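You operate a simulated robot arm through the tools that you are given. There is no shell and no other tool.

You are at the controls of a simulated robot arm. One attempt, no reset.

Task
Add the 40 mm slat, then the 55 mm one; run the beam up and lock it.
Fine: in that order outward from the fence; leave the third slat and the knobs.

It is judged by the outcome, as a careful person would: the job done as asked, and still so three seconds after it is handed in. It fails if anything else is knocked over, pushed out of place, dropped, spilled or broken.

Robot
A 7-joint arm with a three-finger gripper, fixed in place. Base frame: the origin is on the floor under the middle of its stand, x ahead of it, y to its left, z up; the work surface is at about z = 860. Units: mm, degrees, N and s.
It reaches about 1342 mm from its shoulder. Its first joint turns from -166.0 to 166.0 degrees. Payload 2.69 kg.
The TCP is the grasp point between the finger pads, 30 mm short of the fingertips. In the tool frame z runs along the fingers and y along their closing line. The gripper opens to 128 mm; its body begins 117 mm behind the TCP.
Orientation is told as [roll, pitch, yaw] about the base's x, y, z axes, in that order, counted from this pose: with the fingers straight down and closing along the base's y, the tool's x points along the base's -x, its y along +y and its z along -z.

Tools
- The arm moves only by the tool play_rows. Its argument "motion" is a list that holds one entry, the list of rows, each a list of 7 numbers: the shift along the tool's x, y, z in cm, then the turn, a rotation vector about the tool's x, y, z in degrees, then the opening, from 0 (shut) to 1 (fully open). In form: [[[x, y, z, wx, wy, wz, gripper], ...]]. A call has 1 to 20 rows; each row is the pose to reach, as a shift and turn from the pose commanded when the call began, along the tool's axes at that moment. Rows are played at 5 a second. More than 50 mm and 8.6 degrees between two rows, or a gripper value outside its range, and nothing of the call is played. A pose out of reach is approached as far as the arm can. The call stops where the force on the tool passes 40 N (or 10 N more than at its start, if that is more) or the arm is blocked; 0.2 s more then pass. The fingers move at their own pace (about 127 mm/s each) and stop on an object; they squeeze with about 45 N. The grip force told is the motor's: it shows also when the fingers shut on nothing. Time passes only in rows, and 0.2 s behind the last, so rows that repeat a pose let the fingers close. The reply holds the time, the measured pose of the TCP, the force on the tool along the base axes, the opening and the grip force, in the units named above and with some noise, with the torque about the TCP (base axes, N m) and any sound that the robot's microphone picked up, and new pictures: "show" is both (left out), scene, wrist or none.
- Cameras (640 x 400 px; columns grow to the right, rows downward): "scene" is fixed at [49.1, -500.6, 1675.9]; the picture's right is [0.51, -0.86, 0.00], its down [-0.61, -0.36, -0.71] and it looks along [0.61, 0.36, -0.70] (base axes); focal length 343 px, centre (320, 200). "wrist" rides on the gripper at [58, 54, -131] in the tool frame; the picture's right is [-0.68, 0.74, 0.00], its down [-0.62, -0.57, -0.55] and it looks along [-0.40, -0.37, 0.84] (tool axes); focal length 234 px, centre (320, 200). There is no depth. A picture from a camera that has moved, and an enlarged one, comes with that camera's place and axes in the base frame and with its lens.
- move_column(by): moves the trunk up (or, below 0, down) by that many mm; the arm rides with it, the base frame stays. It gives what a move gives, with no picture.
- enlarge(camera, box): a new picture of the part [left, top, right, bottom] of that camera's present view, enlarged. It takes no simulated time.
- sign_off(): hands the job in; it is judged then, once.

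Nothing tells you positions but the pictures and the camera data. Unless the task says otherwise, let go and move clear before handing in.

The tools are called after "Call:" by a JSON object that holds its "name" and its "arguments". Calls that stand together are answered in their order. play_rows: Moves the arm, as the interface text tells. Its arguments: {"type":"object","properties":{"motion":{"type":"array"},"show":{"type":"string","enum":["both","scene","wrist","none"]}},"required":["motion"]} The other tools are called the same way: move_column (by) moves the trunk up or down; enlarge (camera, box) takes an enlarged picture of a part of a camera's view; sign_off () hands the job in.

At the start:

```text
time: 0.0
tool_pos: [669.6, -38.9, 1276.5]
tcp_rot: [0.0, 0.0, 0.0]
ft_force: [-0.5, 0.9, 0.0]
ft_torque: [0.01, 0.0, 0.05]
gripper_width: 128.1
grasp_force: 0.0
trunk travel left (down, up): [-150.0, 200.0]
```

scene: 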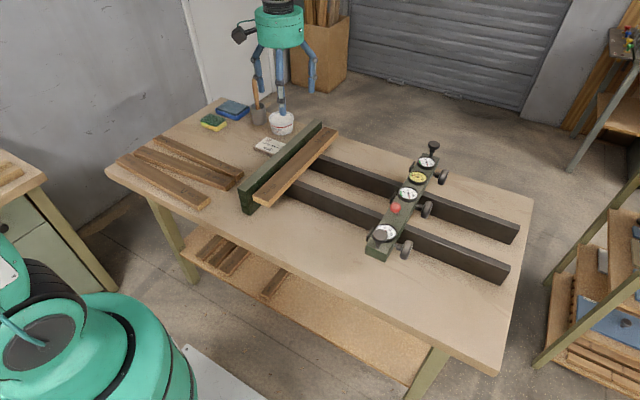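
wrist: 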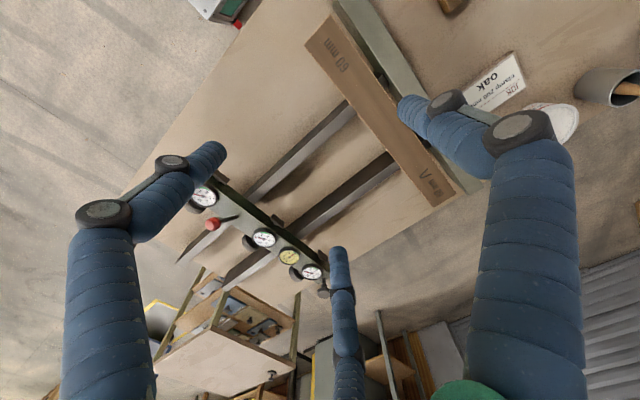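

I see a workbench with a fence, one slat already against it (marked 60 mm), two rails and a beam with gauges, knobs and a red-ended lever. Three loose slats lie to the left. I'll look closer before moving.

Call:
{"name": "enlarge", "arguments": {"camera": "scene", "box": [100, 80, 260, 220]}}

Call:
{"name": "enlarge", "arguments": {"camera": "scene", "box": [350, 130, 470, 270]}}

Call:
{"name": "enlarge", "arguments": {"camera": "scene", "box": [230, 90, 360, 220]}}

Call:
{"name": "enlarge", "arguments": {"camera": "wrist", "box": [160, 140, 360, 300]}}

Call:
{"name": "enlarge", "arguments": {"camera": "wrist", "box": [300, 0, 560, 220]}}

```text
2.86 times, centred on (180, 150) of scene
camera zoom: at [49.1, -500.6, 1675.9], right [0.51, -0.86, 0.0], down [-0.61, -0.36, -0.71], along [0.61, 0.36, -0.7], focal length 980 px, centre (720, 343)
```

zoom: 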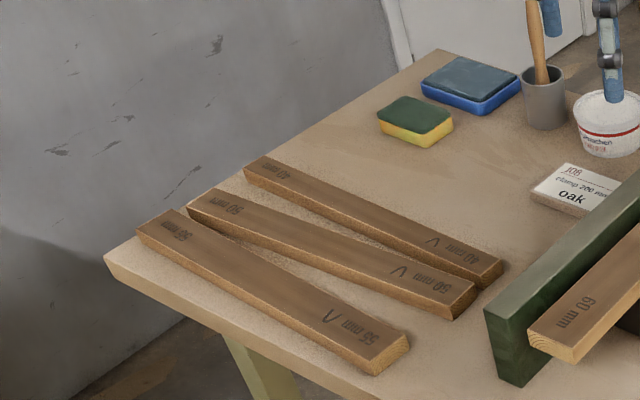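

```text
2.86 times, centred on (410, 200) of scene
camera zoom: at [49.1, -500.6, 1675.9], right [0.51, -0.86, 0.0], down [-0.61, -0.36, -0.71], along [0.61, 0.36, -0.7], focal length 980 px, centre (63, 200)
```

zoom: 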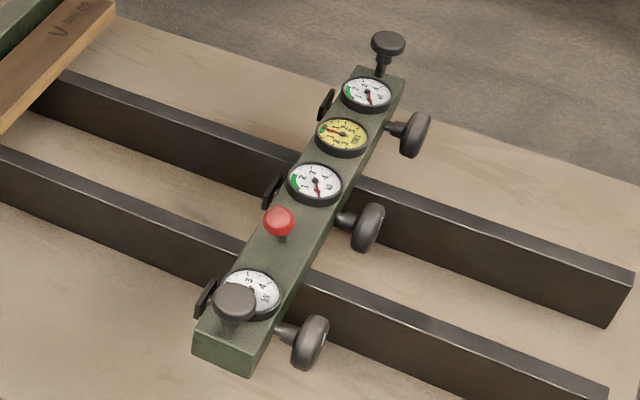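

```text
3.08 times, centred on (295, 155) of scene
camera zoom: at [49.1, -500.6, 1675.9], right [0.51, -0.86, 0.0], down [-0.61, -0.36, -0.71], along [0.61, 0.36, -0.7], focal length 1055 px, centre (397, 338)
```

zoom: 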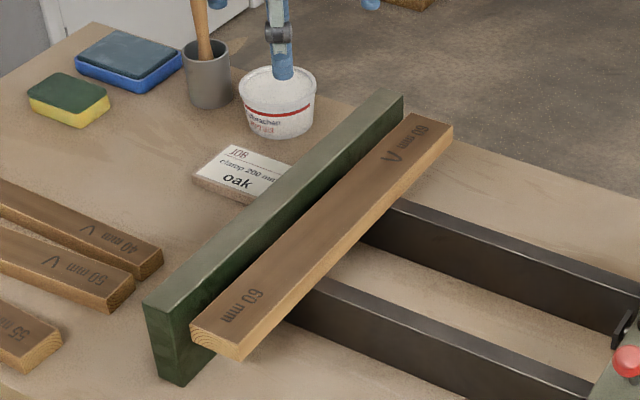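

```text
2.50 times, centred on (260, 220) of wrist
camera zoom: at [611.2, 14.7, 1406.6], right [0.68, 0.74, 0.0], down [0.62, -0.57, 0.55], along [0.4, -0.37, -0.84], focal length 585 px, centre (470, 150)
```

zoom: 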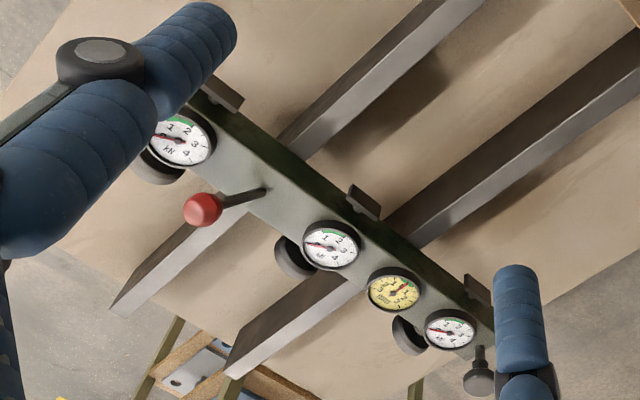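

```text
1.82 times, centred on (430, 110) of wrist
camera zoom: at [611.2, 14.7, 1406.6], right [0.68, 0.74, 0.0], down [0.62, -0.57, 0.55], along [0.4, -0.37, -0.84], focal length 426 px, centre (120, 364)
```

zoom: 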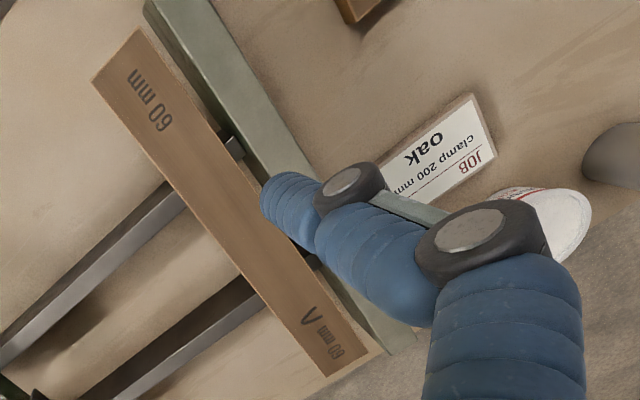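

The 60 mm slat lies on two rails against the fence, which runs along x. The beam is down the rails at about y = -350 with screw knobs, gauges and a red-ball lever. The loose 40, 50 and 55 slats lie along y to the left. I'll move the wrist camera over the beam to study the lever.

Call:
{"name": "play_rows", "arguments": {"motion": [[[-0.8, -4.2, 0.8, 0, 0, 0, 1], [-1.6, -8.4, 1.6, 0, 0, 0, 1], [-2.4, -12.6, 2.4, 0, 0, 0, 1], [-3.2, -16.8, 3.2, 0, 0, 0, 1], [-3.6, -18.5, 4, 0, 0, 0, 1]]], "show": "wrist"}}

Call:
{"name": "enlarge", "arguments": {"camera": "wrist", "box": [200, 100, 440, 260]}}

Call:
{"name": "enlarge", "arguments": {"camera": "wrist", "box": [320, 0, 560, 150]}}

```text
time: 1.2
tool_pos: [704.4, -224.7, 1235.7]
tcp_rot: [0.0, 0.0, 0.1]
ft_force: [0.1, -0.7, 0.0]
ft_torque: [0.02, 0.02, 0.01]
gripper_width: 128.3
grasp_force: 0.1
trunk travel left (down, up): [-150.0, 200.0]
camera wrist: at [646.3, -171.7, 1366.5], right [0.68, 0.74, 0.0], down [0.62, -0.57, 0.55], along [0.4, -0.37, -0.84], focal length 234 px, centre (320, 200)
```

wrist: 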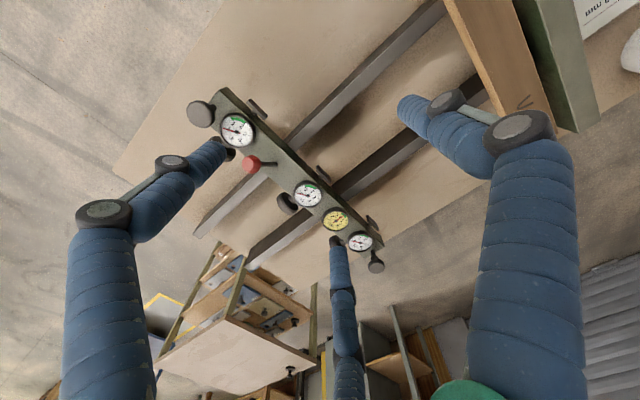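

```text
2.50 times, centred on (320, 180) of wrist
camera zoom: at [646.3, -171.7, 1366.5], right [0.68, 0.74, 0.0], down [0.62, -0.57, 0.55], along [0.4, -0.37, -0.84], focal length 585 px, centre (320, 250)
```

zoom: 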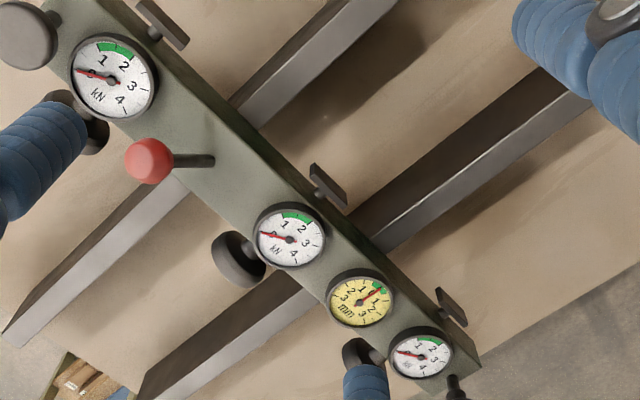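

```text
2.67 times, centred on (440, 75) of wrist
camera zoom: at [646.3, -171.7, 1366.5], right [0.68, 0.74, 0.0], down [0.62, -0.57, 0.55], along [0.4, -0.37, -0.84], focal length 624 px, centre (0, 533)
```

zoom: 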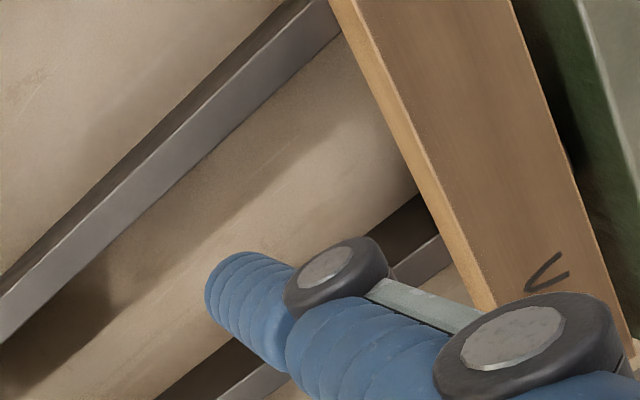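

Call:
{"name": "enlarge", "arguments": {"camera": "wrist", "box": [230, 130, 310, 190]}}

Call:
{"name": "enlarge", "arguments": {"camera": "scene", "box": [360, 180, 430, 250]}}

Call:
{"name": "enlarge", "arguments": {"camera": "wrist", "box": [310, 190, 390, 260]}}

Call:
{"name": "enlarge", "arguments": {"camera": "wrist", "box": [560, 0, 640, 60]}}

```text
6.67 times, centred on (270, 160) of wrist
camera zoom: at [646.3, -171.7, 1366.5], right [0.68, 0.74, 0.0], down [0.62, -0.57, 0.55], along [0.4, -0.37, -0.84], focal length 1561 px, centre (653, 467)
```

zoom: 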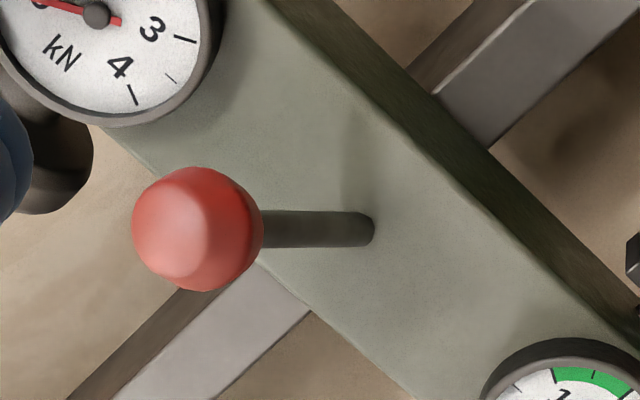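

```text
5.71 times, centred on (395, 215) of scene
camera zoom: at [49.1, -500.6, 1675.9], right [0.51, -0.86, 0.0], down [-0.61, -0.36, -0.71], along [0.61, 0.36, -0.7], focal length 1960 px, centre (-109, 114)
```

zoom: 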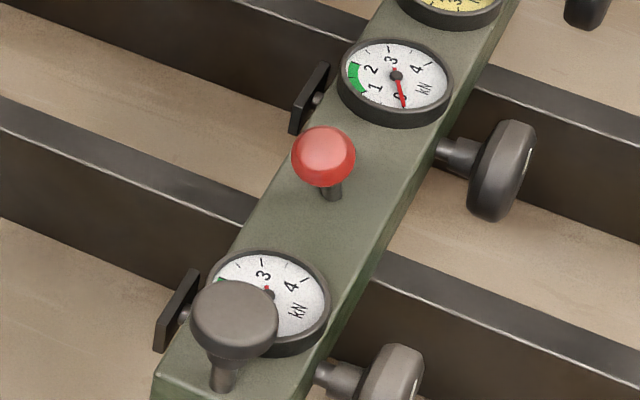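

```text
5.71 times, centred on (350, 225) of wrist
camera zoom: at [646.3, -171.7, 1366.5], right [0.68, 0.74, 0.0], down [0.62, -0.57, 0.55], along [0.4, -0.37, -0.84], focal length 1338 px, centre (149, 57)
```

zoom: 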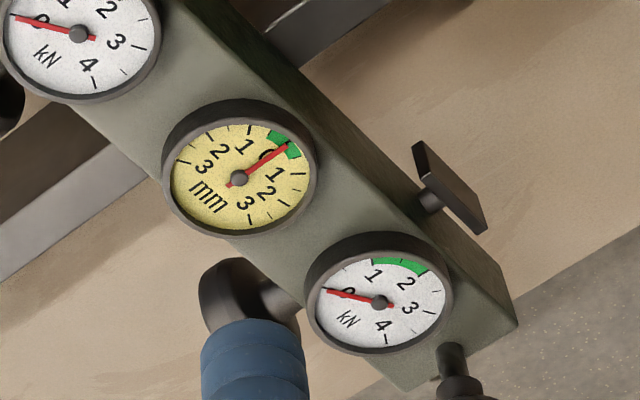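

```text
6.67 times, centred on (600, 30) of wrist
camera zoom: at [646.3, -171.7, 1366.5], right [0.68, 0.74, 0.0], down [0.62, -0.57, 0.55], along [0.4, -0.37, -0.84], focal length 1561 px, centre (-1547, 1333)
```

zoom: 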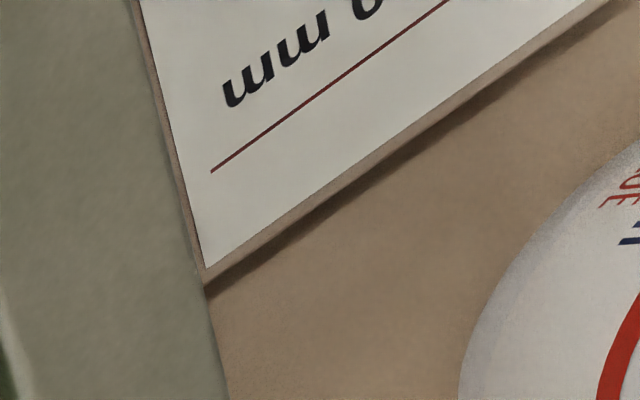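

Call:
{"name": "enlarge", "arguments": {"camera": "scene", "box": [170, 150, 250, 210]}}

Call:
{"name": "enlarge", "arguments": {"camera": "scene", "box": [290, 110, 350, 160]}}

Call:
{"name": "enlarge", "arguments": {"camera": "scene", "box": [110, 120, 180, 180]}}

Call:
{"name": "enlarge", "arguments": {"camera": "scene", "box": [230, 120, 300, 220]}}

```text
6.67 times, centred on (210, 180) of scene
camera zoom: at [49.1, -500.6, 1675.9], right [0.51, -0.86, 0.0], down [-0.61, -0.36, -0.71], along [0.61, 0.36, -0.7], focal length 2286 px, centre (1053, 333)
```

zoom: 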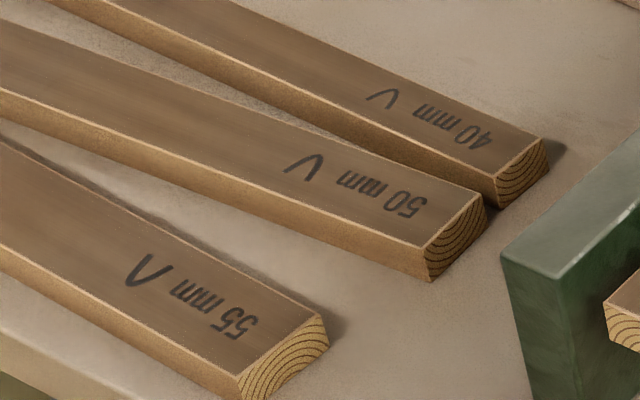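

```text
8.00 times, centred on (320, 135) of scene
camera zoom: at [49.1, -500.6, 1675.9], right [0.51, -0.86, 0.0], down [-0.61, -0.36, -0.71], along [0.61, 0.36, -0.7], focal length 2744 px, centre (320, 720)
```

zoom: 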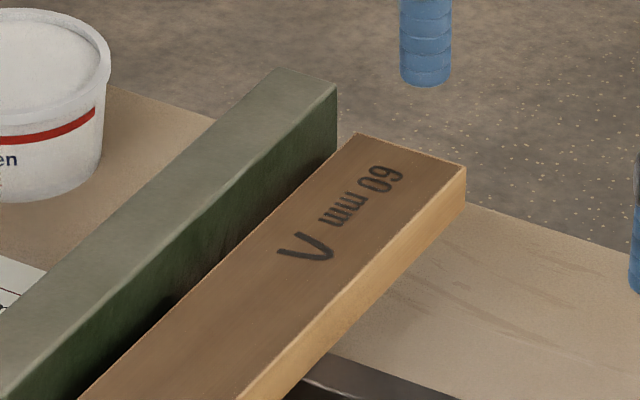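

```text
6.67 times, centred on (145, 150) of scene
camera zoom: at [49.1, -500.6, 1675.9], right [0.51, -0.86, 0.0], down [-0.61, -0.36, -0.71], along [0.61, 0.36, -0.7], focal length 2286 px, centre (1487, 533)
```

zoom: 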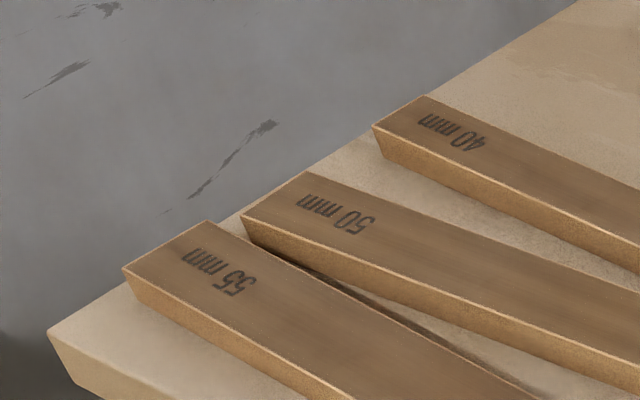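

```text
4.00 times, centred on (265, 170) of scene
camera zoom: at [49.1, -500.6, 1675.9], right [0.51, -0.86, 0.0], down [-0.61, -0.36, -0.71], along [0.61, 0.36, -0.7], focal length 1372 px, centre (540, 320)
```

zoom: 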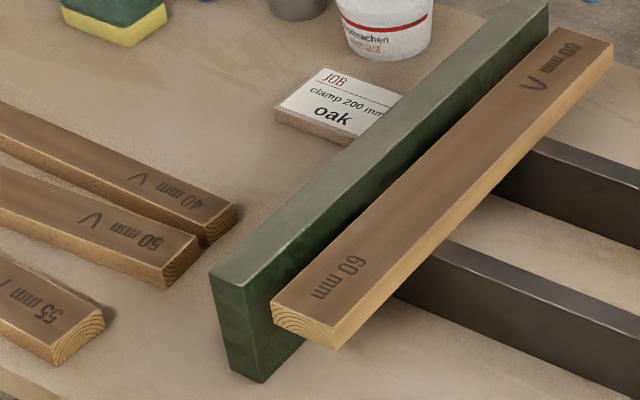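

Call:
{"name": "enlarge", "arguments": {"camera": "scene", "box": [180, 180, 216, 208]}}

Call:
{"name": "enlarge", "arguments": {"camera": "scene", "box": [204, 155, 244, 190]}}

Call:
{"name": "enlarge", "arguments": {"camera": "scene", "box": [310, 120, 345, 150]}}

Call:
{"name": "enlarge", "arguments": {"camera": "scene", "box": [250, 135, 290, 160]}}

```text
14.29 times, centred on (198, 194) of scene
camera zoom: at [49.1, -500.6, 1675.9], right [0.51, -0.86, 0.0], down [-0.61, -0.36, -0.71], along [0.61, 0.36, -0.7], focal length 4899 px, centre (2063, 286)
```

zoom: 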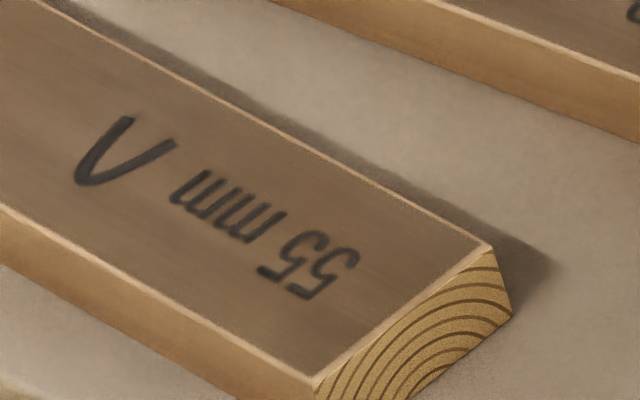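

```text
11.43 times, centred on (224, 172) of scene
camera zoom: at [49.1, -500.6, 1675.9], right [0.51, -0.86, 0.0], down [-0.61, -0.36, -0.71], along [0.61, 0.36, -0.7], focal length 3919 px, centre (1417, 514)
```

zoom: 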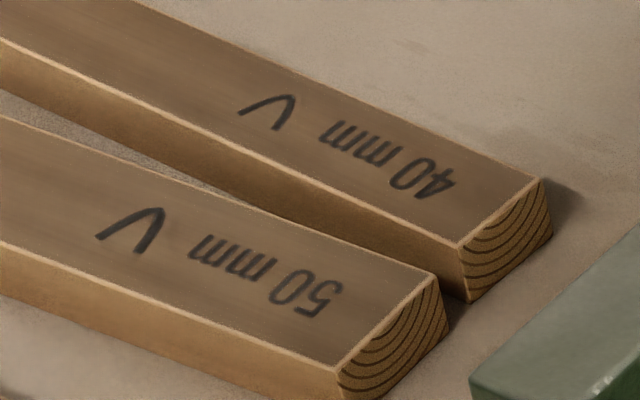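

```text
13.33 times, centred on (328, 135) of scene
camera zoom: at [49.1, -500.6, 1675.9], right [0.51, -0.86, 0.0], down [-0.61, -0.36, -0.71], along [0.61, 0.36, -0.7], focal length 4572 px, centre (220, 1067)
```

zoom: 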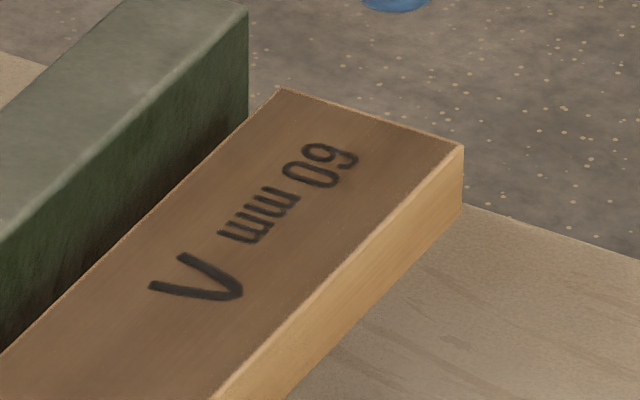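

```text
16.00 times, centred on (270, 148) of scene
camera zoom: at [49.1, -500.6, 1675.9], right [0.51, -0.86, 0.0], down [-0.61, -0.36, -0.71], along [0.61, 0.36, -0.7], focal length 5487 px, centre (1120, 1040)
```

zoom: 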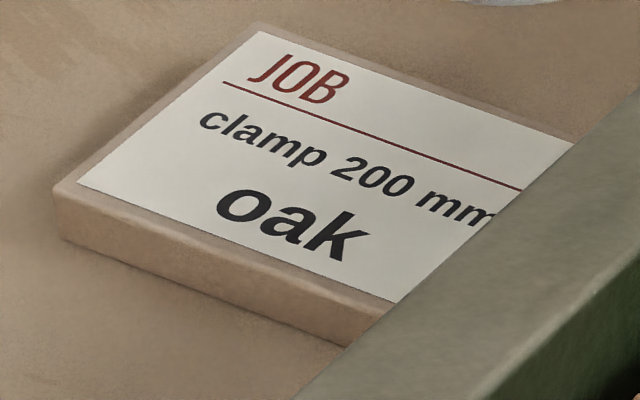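

The slats carry width labels and a mark on their top faces. I'll keep those faces up. Now I'll bring the wrist camera over the fence and the slat already on the rails to measure them.

Call:
{"name": "play_rows", "arguments": {"motion": [[[1.2, 3.9, 1.5, 0, 0, 0, 1], [2.3, 7.7, 3.0, 0, 0, 0, 1], [3.5, 11.6, 4.5, 0, 0, 0, 1], [4.6, 15.4, 6.0, 0, 0, 0, 1], [5.8, 19.3, 7.6, 0, 0, 0, 1], [6.9, 23.1, 9.1, 0, 0, 0, 1], [8.1, 27.0, 10.6, 0, 0, 0, 1], [9.2, 30.8, 12.1, 0, 0, 0, 1], [10.4, 34.7, 13.6, 0, 0, 0, 1], [10.4, 34.7, 13.6, 0, 0, 0, 1]]], "show": "both"}}

```text
time: 3.4
tool_pos: [600.5, 124.4, 1099.2]
tcp_rot: [0.0, 0.0, 0.0]
ft_force: [-0.5, 1.2, -0.5]
ft_torque: [-0.08, 0.01, 0.0]
gripper_width: 128.2
grasp_force: 0.0
trunk travel left (down, up): [-150.0, 200.0]
camera wrist: at [542.9, 177.9, 1228.9], right [0.68, 0.74, 0.0], down [0.62, -0.56, 0.55], along [0.4, -0.37, -0.84], focal length 234 px, centre (320, 200)
```

scene: 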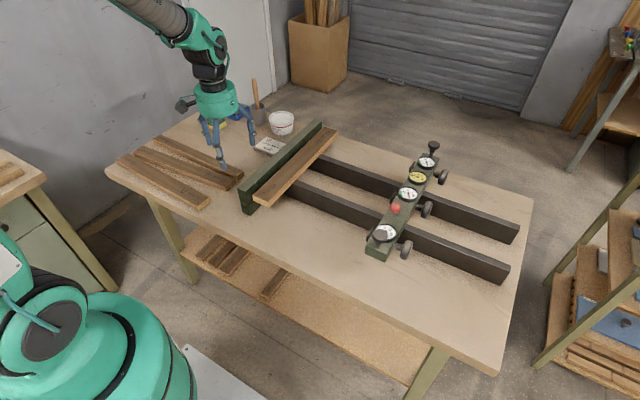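
wrist: 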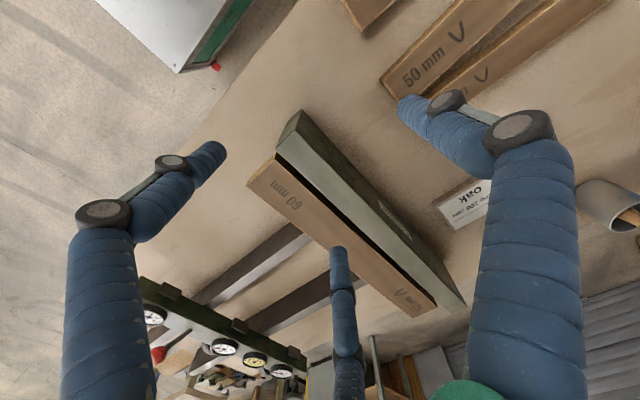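

Call:
{"name": "enlarge", "arguments": {"camera": "wrist", "box": [230, 90, 350, 240]}}

Call:
{"name": "enlarge", "arguments": {"camera": "wrist", "box": [350, 210, 480, 330]}}

Call:
{"name": "enlarge", "arguments": {"camera": "wrist", "box": [370, 0, 620, 110]}}

Call:
{"name": "enlarge", "arguments": {"camera": "wrist", "box": [130, 260, 330, 390]}}

```text
2.67 times, centred on (290, 165) of wrist
camera zoom: at [542.9, 177.9, 1228.9], right [0.68, 0.74, 0.0], down [0.62, -0.56, 0.55], along [0.4, -0.37, -0.84], focal length 624 px, centre (400, 293)
```

zoom: 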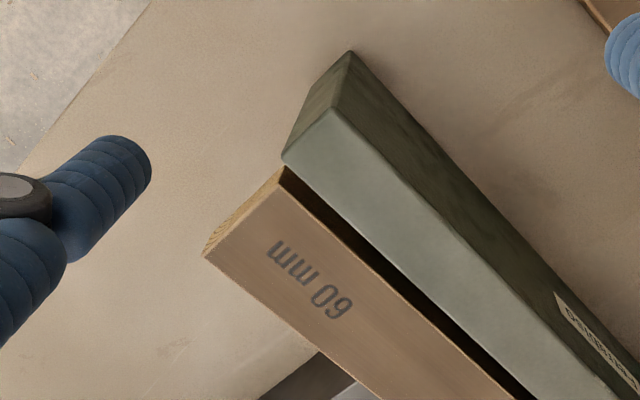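

```text
3.33 times, centred on (415, 270) of wrist
camera zoom: at [542.9, 177.9, 1228.9], right [0.68, 0.74, 0.0], down [0.62, -0.56, 0.55], along [0.4, -0.37, -0.84], focal length 781 px, centre (3, -33)
```

zoom: 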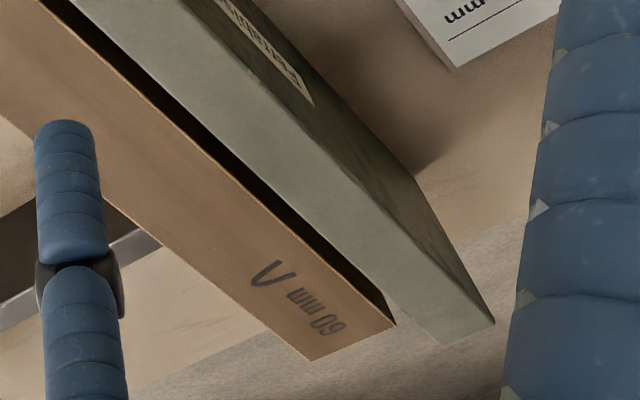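

```text
2.56 times, centred on (495, 55) of wrist
camera zoom: at [542.9, 177.9, 1228.9], right [0.68, 0.74, 0.0], down [0.62, -0.56, 0.55], along [0.4, -0.37, -0.84], focal length 600 px, centre (-128, 571)
```

zoom: 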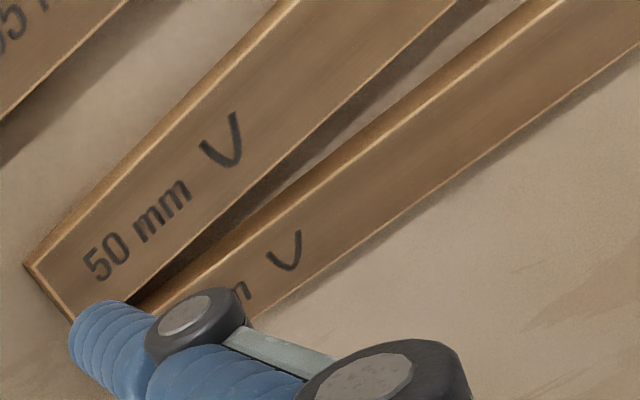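

```text
3.08 times, centred on (230, 325) of wrist
camera zoom: at [542.9, 177.9, 1228.9], right [0.68, 0.74, 0.0], down [0.62, -0.56, 0.55], along [0.4, -0.37, -0.84], focal length 720 px, centre (597, -185)
```

zoom: 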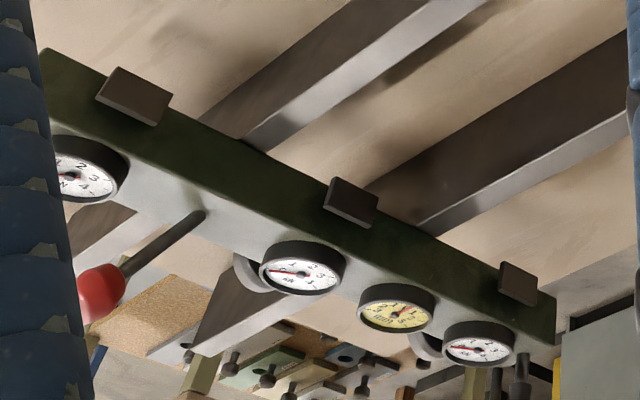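

Call:
{"name": "enlarge", "arguments": {"camera": "scene", "box": [170, 70, 270, 175]}}

Call:
{"name": "enlarge", "arguments": {"camera": "wrist", "box": [380, 70, 580, 190]}}

Call:
{"name": "enlarge", "arguments": {"camera": "wrist", "box": [60, 130, 240, 250]}}

```text
3.81 times, centred on (220, 122) of scene
camera zoom: at [49.1, -500.6, 1675.9], right [0.51, -0.86, 0.0], down [-0.61, -0.36, -0.71], along [0.61, 0.36, -0.7], focal length 1306 px, centre (701, 495)
```

zoom: 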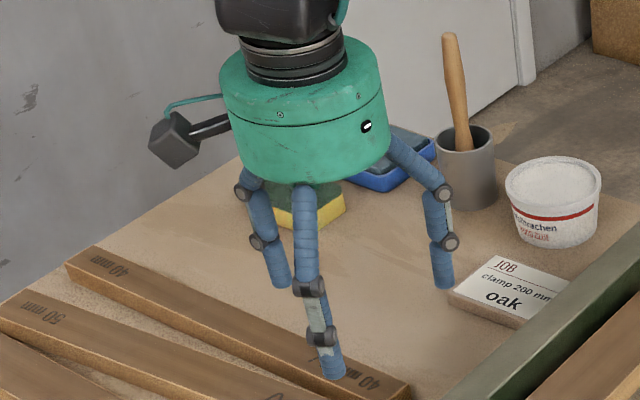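

```text
3.20 times, centred on (480, 130) of wrist
camera zoom: at [542.9, 177.9, 1228.9], right [0.68, 0.74, 0.0], down [0.62, -0.56, 0.55], along [0.4, -0.37, -0.84], focal length 749 px, centre (-192, 424)
```

zoom: 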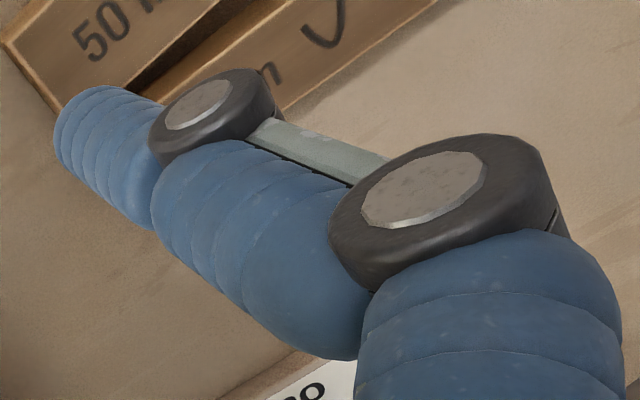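

```text
3.33 times, centred on (150, 190) of wrist
camera zoom: at [542.9, 177.9, 1228.9], right [0.68, 0.74, 0.0], down [0.62, -0.56, 0.55], along [0.4, -0.37, -0.84], focal length 781 px, centre (887, 233)
```

zoom: 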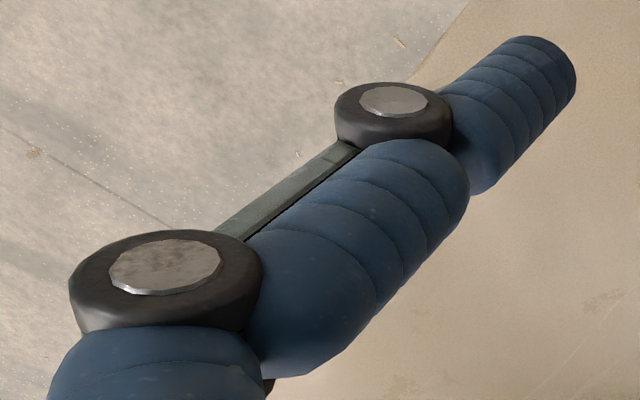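

Fence, rails and the 60 mm slat are measured: fence face at about y = 74, slat top at about z = 952, with a gap of roughly 14 mm between that slat and the fence. The gripper is a three-jaw type, with one finger at +y and two at -y. Next I'll turn the tool -90° in yaw and go above the 40 mm slat for a close look.

Call:
{"name": "play_rows", "arguments": {"motion": [[[-0.98, 2.88, 0.0, 0, 0, 8.2, 1], [-1.95, 5.76, 0.0, 0, 0, 16.4, 1], [-2.93, 8.65, 0.0, 0, 0, 24.5, 1], [-3.9, 11.5, 0.0, 0, 0, 32.7, 1], [-4.9, 14.4, 0.5, 0, 0, 40.9, 1], [-5.9, 17.3, 1.0, 0, 0, 49.1, 1], [-6.8, 20.2, 1.5, 0, 0, 57.3, 1], [-7.8, 23.1, 2.0, 0, 0, 65.5, 1], [-8.8, 25.9, 2.5, 0, 0, 73.6, 1], [-9.8, 28.8, 3.0, 0, 0, 81.8, 1], [-10.75, 31.7, 3.5, 0, 0, 90, 1], [-10.75, 31.7, 3.5, 0, 0, 90, 1]]], "show": "both"}}

```text
time: 6.0
tool_pos: [708.2, 442.4, 1063.9]
tcp_rot: [0.0, 0.0, -90.0]
ft_force: [0.1, 0.3, -0.5]
ft_torque: [0.0, 0.0, 0.04]
gripper_width: 127.9
grasp_force: 0.0
trunk travel left (down, up): [-150.0, 200.0]
camera wrist: at [762.5, 500.8, 1193.9], right [0.74, -0.68, 0.0], down [-0.57, -0.61, 0.55], along [-0.37, -0.4, -0.84], focal length 234 px, centre (320, 200)
```

scene: 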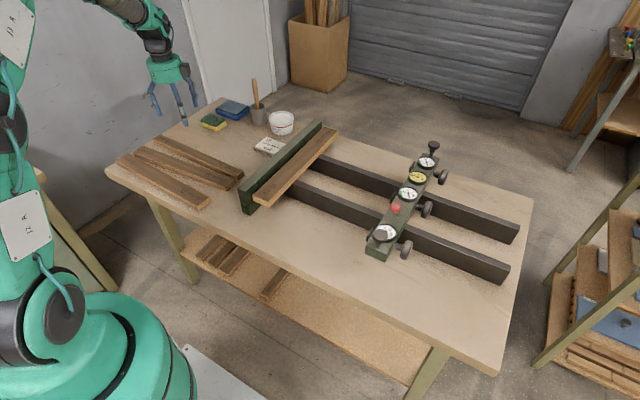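
wrist: 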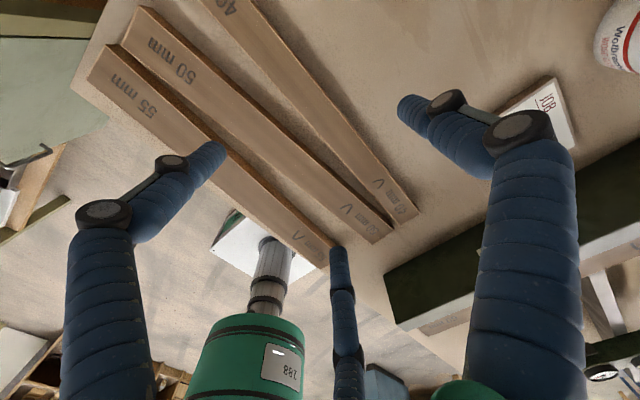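

Call:
{"name": "enlarge", "arguments": {"camera": "wrist", "box": [310, 130, 430, 280]}}

Call:
{"name": "enlarge", "arguments": {"camera": "wrist", "box": [70, 0, 310, 150]}}

```text
2.67 times, centred on (370, 205) of wrist
camera zoom: at [762.5, 500.8, 1193.9], right [0.74, -0.68, 0.0], down [-0.57, -0.61, 0.55], along [-0.37, -0.4, -0.84], focal length 624 px, centre (187, 187)
```

zoom: 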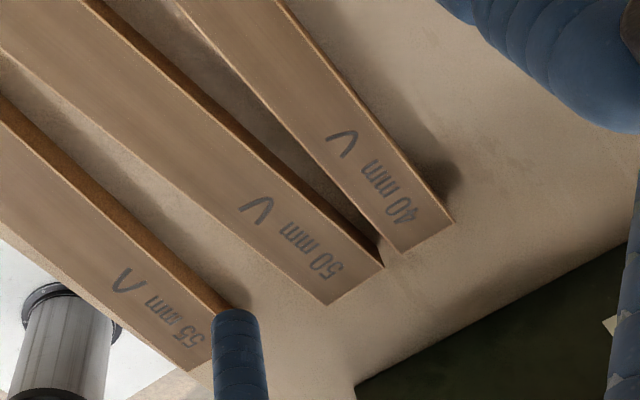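

```text
2.67 times, centred on (190, 75) of wrist
camera zoom: at [762.5, 500.8, 1193.9], right [0.74, -0.68, 0.0], down [-0.57, -0.61, 0.55], along [-0.37, -0.4, -0.84], focal length 624 px, centre (667, 533)
```

zoom: 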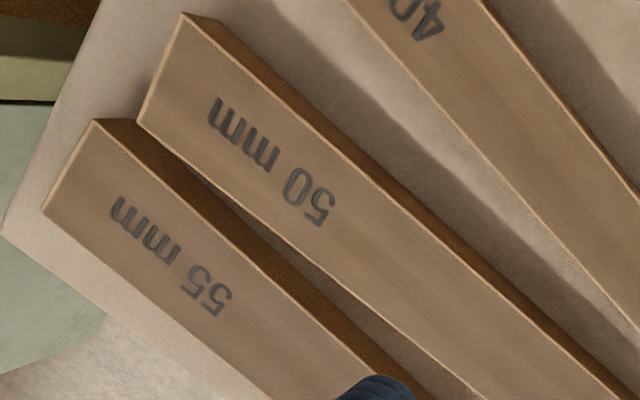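

Call:
{"name": "play_rows", "arguments": {"motion": [[[0, 0.2, 3, 0, 0, 0, 1], [0, 0.3, 6, 0, 0, 0, 1], [0, 0.4, 9, 0, 0, 0, 1], [0, 0.4, 11.5, 0, 0, 0, 1], [0, 0.4, 11.5, 0, 0, 0, 1]]], "show": "both"}}

Call:
{"name": "enlarge", "arguments": {"camera": "wrist", "box": [200, 90, 440, 260]}}

Call:
{"name": "enlarge", "arguments": {"camera": "scene", "box": [130, 80, 250, 200]}}

```text
time: 7.2
tool_pos: [712.7, 440.0, 949.9]
tcp_rot: [0.0, 0.0, -90.0]
ft_force: [0.7, -0.2, 0.2]
ft_torque: [-0.01, 0.03, 0.02]
gripper_width: 128.0
grasp_force: 0.0
trunk travel left (down, up): [-150.0, 200.0]
camera wrist: at [767.0, 498.2, 1079.4], right [0.74, -0.68, 0.0], down [-0.56, -0.62, 0.55], along [-0.37, -0.4, -0.84], focal length 234 px, centre (320, 200)
```

scene: 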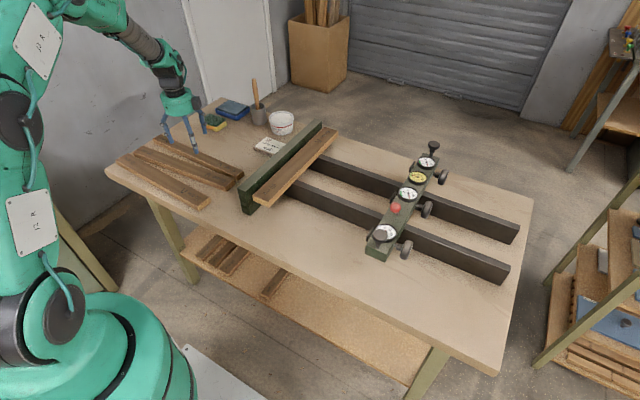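
wrist: 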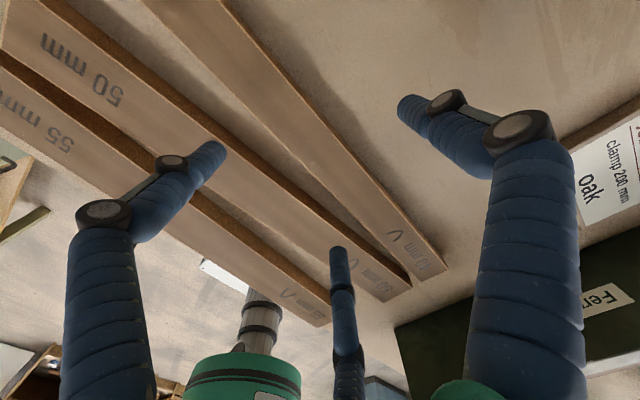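

```text
2.35 times, centred on (320, 175) of wrist
camera zoom: at [767.0, 498.2, 1079.4], right [0.74, -0.68, 0.0], down [-0.56, -0.62, 0.55], along [-0.37, -0.4, -0.84], focal length 551 px, centre (320, 259)
```

zoom: 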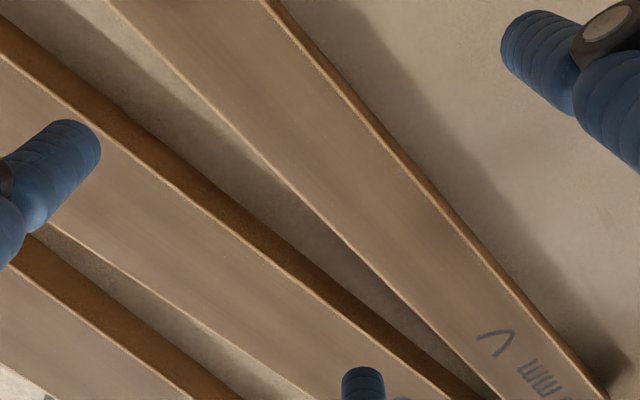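

```text
3.33 times, centred on (190, 140) of scene
camera zoom: at [49.1, -500.6, 1675.9], right [0.51, -0.86, 0.0], down [-0.61, -0.36, -0.71], along [0.61, 0.36, -0.7], focal length 1143 px, centre (753, 400)
```

zoom: 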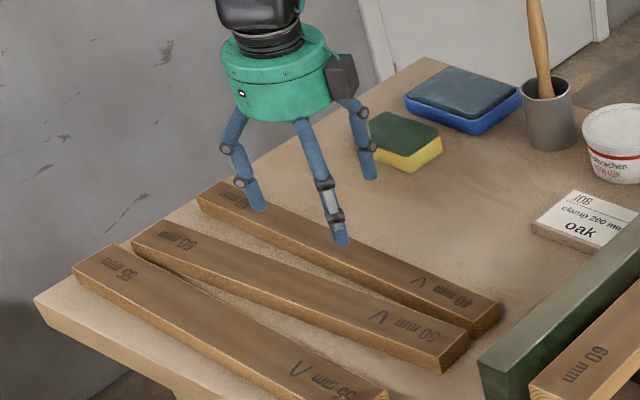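

Call:
{"name": "play_rows", "arguments": {"motion": [[[0, 0, 0, 0, 0, 0, 0.5], [0, 0, 0, 0, 0, 0, 0.5], [0, 0, 0, 0, 0, 0, 0.5]]], "show": "both"}}

Call:
{"name": "enlarge", "arguments": {"camera": "wrist", "box": [200, 100, 440, 270]}}

Call:
{"name": "enlarge", "arguments": {"camera": "scene", "box": [140, 80, 240, 170]}}

```text
time: 8.0
tool_pos: [712.7, 439.6, 949.3]
tcp_rot: [0.0, -0.1, -90.0]
ft_force: [0.9, -0.3, 0.4]
ft_torque: [-0.02, 0.01, 0.01]
gripper_width: 64.1
grasp_force: 0.0
trunk travel left (down, up): [-150.0, 200.0]
camera wrist: at [766.7, 497.9, 1079.9], right [0.74, -0.68, 0.0], down [-0.57, -0.62, 0.55], along [-0.37, -0.4, -0.84], focal length 234 px, centre (320, 200)
```

scene: 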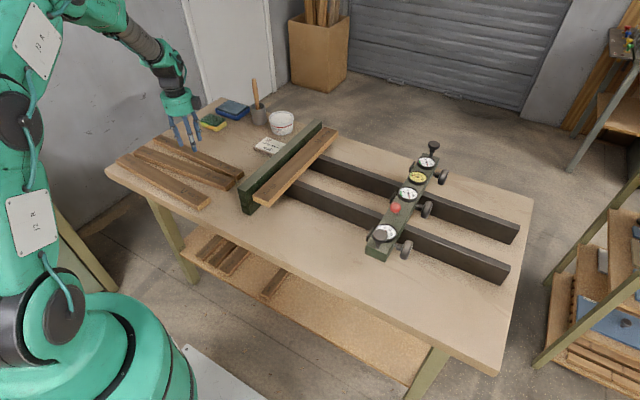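
wrist: 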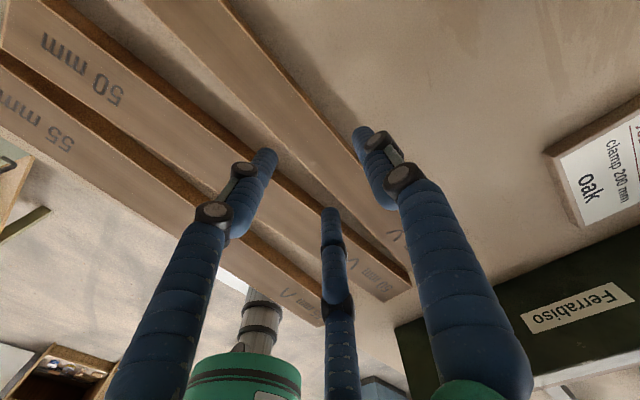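

```text
2.35 times, centred on (320, 185) of wrist
camera zoom: at [766.7, 497.9, 1079.9], right [0.74, -0.68, 0.0], down [-0.57, -0.62, 0.55], along [-0.37, -0.4, -0.84], focal length 551 px, centre (320, 235)
```

zoom: 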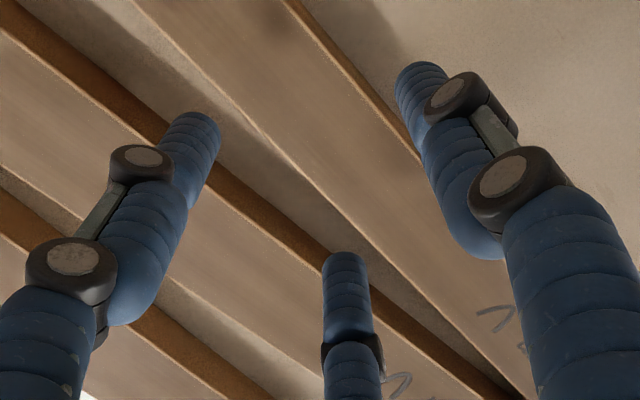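

```text
4.44 times, centred on (190, 125) of scene
camera zoom: at [49.1, -500.6, 1675.9], right [0.51, -0.86, 0.0], down [-0.61, -0.36, -0.71], along [0.61, 0.36, -0.7], focal length 1524 px, centre (898, 533)
```

zoom: 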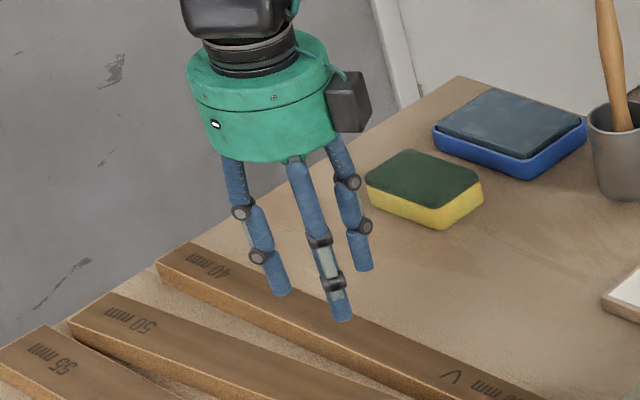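

The opening maps as expected (three jaws at 120°, radius = half the width). I'll open to about 76 mm, shift so the 40 mm slat sits between one finger and the pair, and lower gently.

Call:
{"name": "play_rows", "arguments": {"motion": [[[0, -0.62, 0, 0, 0, 0, 0.594], [0, -0.62, 1.5, 0, 0, 0, 0.594], [0, -0.62, 3.0, 0, 0, 0, 0.594], [0, -0.62, 4.2, 0, 0, 0, 0.594], [0, -0.62, 5.0, 0, 0, 0, 0.594], [0, -0.62, 5.5, 0, 0, 0, 0.594], [0, -0.62, 5.5, 0, 0, 0, 0.594]]], "show": "both"}}

Call:
{"name": "enlarge", "arguments": {"camera": "wrist", "box": [200, 90, 440, 260]}}

Call:
{"name": "enlarge", "arguments": {"camera": "scene", "box": [140, 90, 240, 190]}}

```text
time: 9.6
tool_pos: [706.8, 439.8, 894.2]
tcp_rot: [-0.1, 0.0, -90.0]
ft_force: [-0.2, -0.7, 0.1]
ft_torque: [-0.01, -0.07, 0.0]
gripper_width: 76.0
grasp_force: 0.1
trunk travel left (down, up): [-150.0, 200.0]
camera wrist: at [760.7, 498.3, 1025.3], right [0.74, -0.68, 0.0], down [-0.56, -0.62, 0.55], along [-0.37, -0.4, -0.84], focal length 234 px, centre (320, 200)
```

scene: 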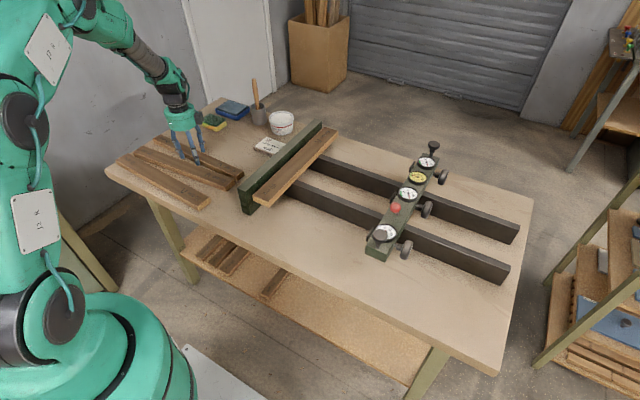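
wrist: 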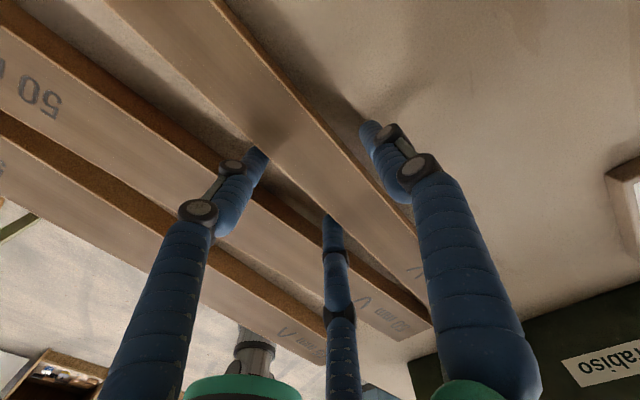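

```text
2.35 times, centred on (320, 175) of wrist
camera zoom: at [760.7, 498.3, 1025.3], right [0.74, -0.68, 0.0], down [-0.56, -0.62, 0.55], along [-0.37, -0.4, -0.84], focal length 551 px, centre (320, 259)
```

zoom: 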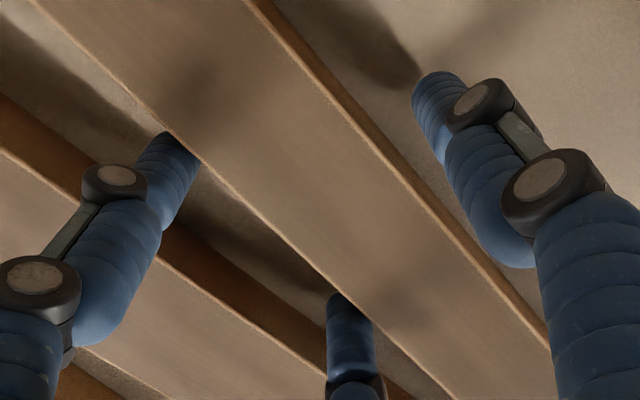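

```text
4.00 times, centred on (190, 140) of scene
camera zoom: at [49.1, -500.6, 1675.9], right [0.51, -0.86, 0.0], down [-0.61, -0.36, -0.71], along [0.61, 0.36, -0.7], focal length 1372 px, centre (840, 440)
```

zoom: 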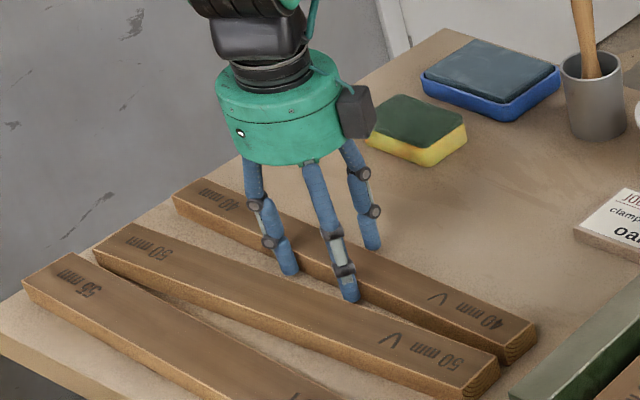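

Both sides of the slat are straddled cleanly and the gap finger pair clears the 50 mm slat. Closing now, then a small lift.

Call:
{"name": "play_rows", "arguments": {"motion": [[[0, 0, 0, 0, 0, 0, 0.45], [0, 0, 0, 0, 0, 0, 0.3], [0, 0, 0, 0, 0, 0, 0.2], [0, 0, 0, 0, 0, 0, 0.2], [0, 0, -0.5, 0, 0, 0, 0.2], [0, 0, -1.5, 0, 0, 0, 0.2], [0, 0, -2.5, 0, 0, 0, 0.2], [0, 0, -2.5, 0, 0, 0, 0.2]]], "show": "both"}}

Call:
{"name": "enlarge", "arguments": {"camera": "scene", "box": [110, 80, 250, 210]}}

```text
time: 11.4
tool_pos: [706.2, 439.7, 920.5]
tcp_rot: [0.0, 0.0, -90.1]
ft_force: [0.6, -0.5, -3.7]
ft_torque: [0.03, 0.03, 0.03]
gripper_width: 57.2
grasp_force: 45.4
trunk travel left (down, up): [-150.0, 200.0]
camera wrist: at [760.2, 498.7, 1050.4], right [0.74, -0.68, 0.0], down [-0.56, -0.62, 0.55], along [-0.37, -0.4, -0.84], focal length 234 px, centre (320, 200)
```

scene: 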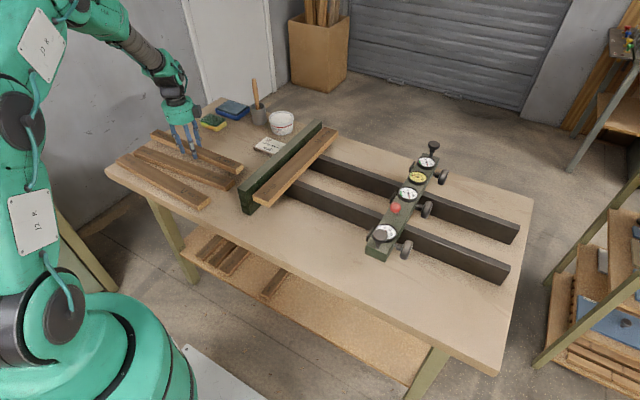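
wrist: 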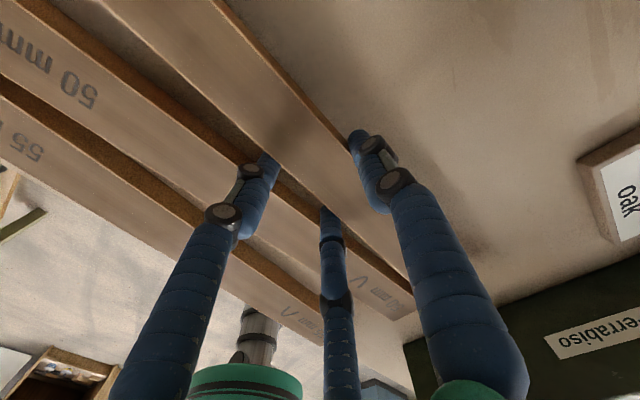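

```text
3.08 times, centred on (180, 145) of scene
camera zoom: at [49.1, -500.6, 1675.9], right [0.51, -0.86, 0.0], down [-0.61, -0.36, -0.71], along [0.61, 0.36, -0.7], focal length 1055 px, centre (751, 369)
```

zoom: 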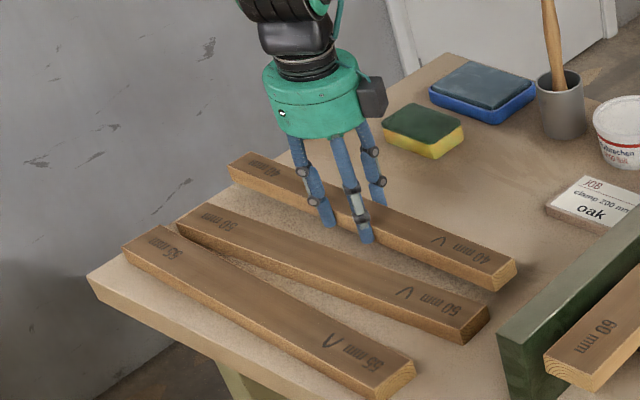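

The 40 mm slat is held level (width 57 mm, 45 N, about 3.7 N load). I'll lift it well clear, then carry it over the rails while turning it +90°.

Call:
{"name": "play_rows", "arguments": {"motion": [[[0, 0, -3, 0, 0, 0, 0.2], [0, 0, -7, 0, 0, 0, 0.2], [0, 0, -11, 0, 0, 0, 0.2], [0, 0, -15, 0, 0, 0, 0.2], [0, 0, -18.5, 0, 0, 0, 0.2], [0, 0, -21, 0, 0, 0, 0.2], [0, 0, -21, 0, 0, 0, 0.2]]], "show": "scene"}}

Call:
{"name": "play_rows", "arguments": {"motion": [[[-1.5, 0.3, 0, 0, 0, -3, 0.2], [-4.5, 0.9, 0, 0, 0, -8, 0.2], [-8, 1.6, 0, 0, 0, -14, 0.2], [-11.5, 2.3, 0, 0, 0, -20, 0.2], [-15, 3.0, 0, 0, 0, -26.5, 0.2], [-18.5, 3.7, 0, 0, 0, -33, 0.2], [-22, 4.4, 0, 0, 0, -39.5, 0.2], [-25.5, 5.1, 0, 0, 0, -46, 0.2], [-29, 5.8, 0, 0, 0, -52.5, 0.2], [-32.5, 6.5, 0, 0, 0, -59, 0.2], [-36, 7.2, 0, 0, 0, -65.5, 0.2], [-39.5, 7.9, 0, 0, 0, -72, 0.2], [-43, 8.6, 0, 0, 0, -78.5, 0.2], [-46, 9.2, 0, 0, 0, -84, 0.2], [-48.5, 9.7, 0, 0, 0, -88, 0.2], [-49.77, 9.98, 0, 0, 0, -90, 0.2], [-49.77, 9.98, 0, 0, 0, -90, 0.2]]], "show": "both"}}

```text
time: 13.0
tool_pos: [704.4, 439.2, 1132.2]
tcp_rot: [0.0, -0.1, -90.0]
ft_force: [0.1, -0.2, -2.6]
ft_torque: [0.02, 0.01, -0.01]
gripper_width: 56.8
grasp_force: 44.9
trunk travel left (down, up): [-150.0, 200.0]
```

scene: 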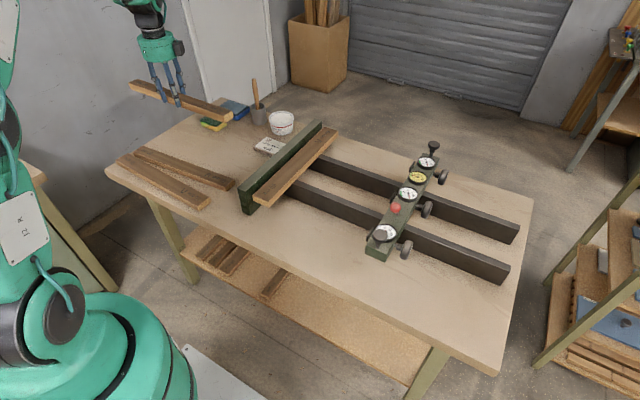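

```text
time: 16.6
tool_pos: [806.7, -57.9, 1130.7]
tcp_rot: [0.0, 0.0, 0.1]
ft_force: [0.2, -0.1, -2.4]
ft_torque: [-0.03, -0.01, 0.0]
gripper_width: 56.8
grasp_force: 45.1
trunk travel left (down, up): [-150.0, 200.0]
camera wrist: at [748.0, -4.1, 1261.1], right [0.68, 0.74, 0.0], down [0.62, -0.56, 0.55], along [0.4, -0.37, -0.84], focal length 234 px, centre (320, 200)
```

scene: 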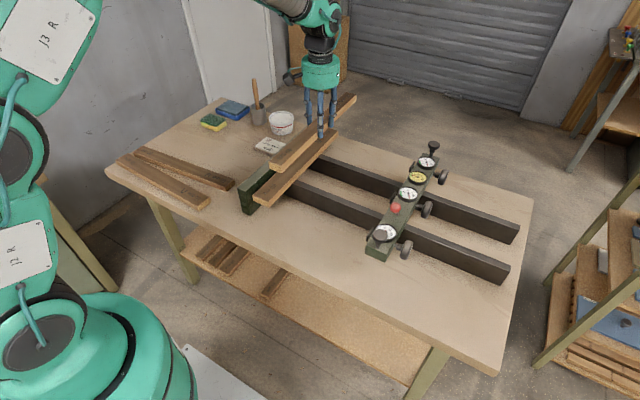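
wrist: 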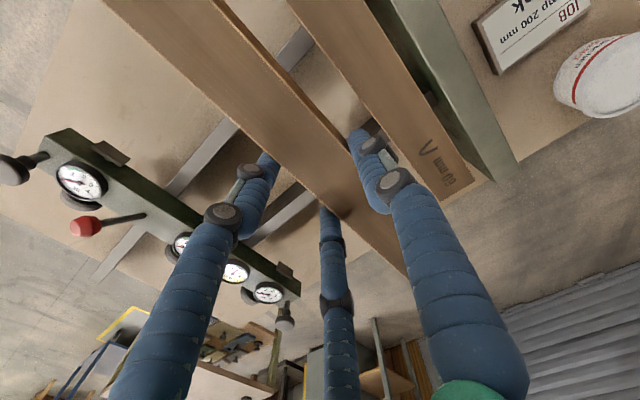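

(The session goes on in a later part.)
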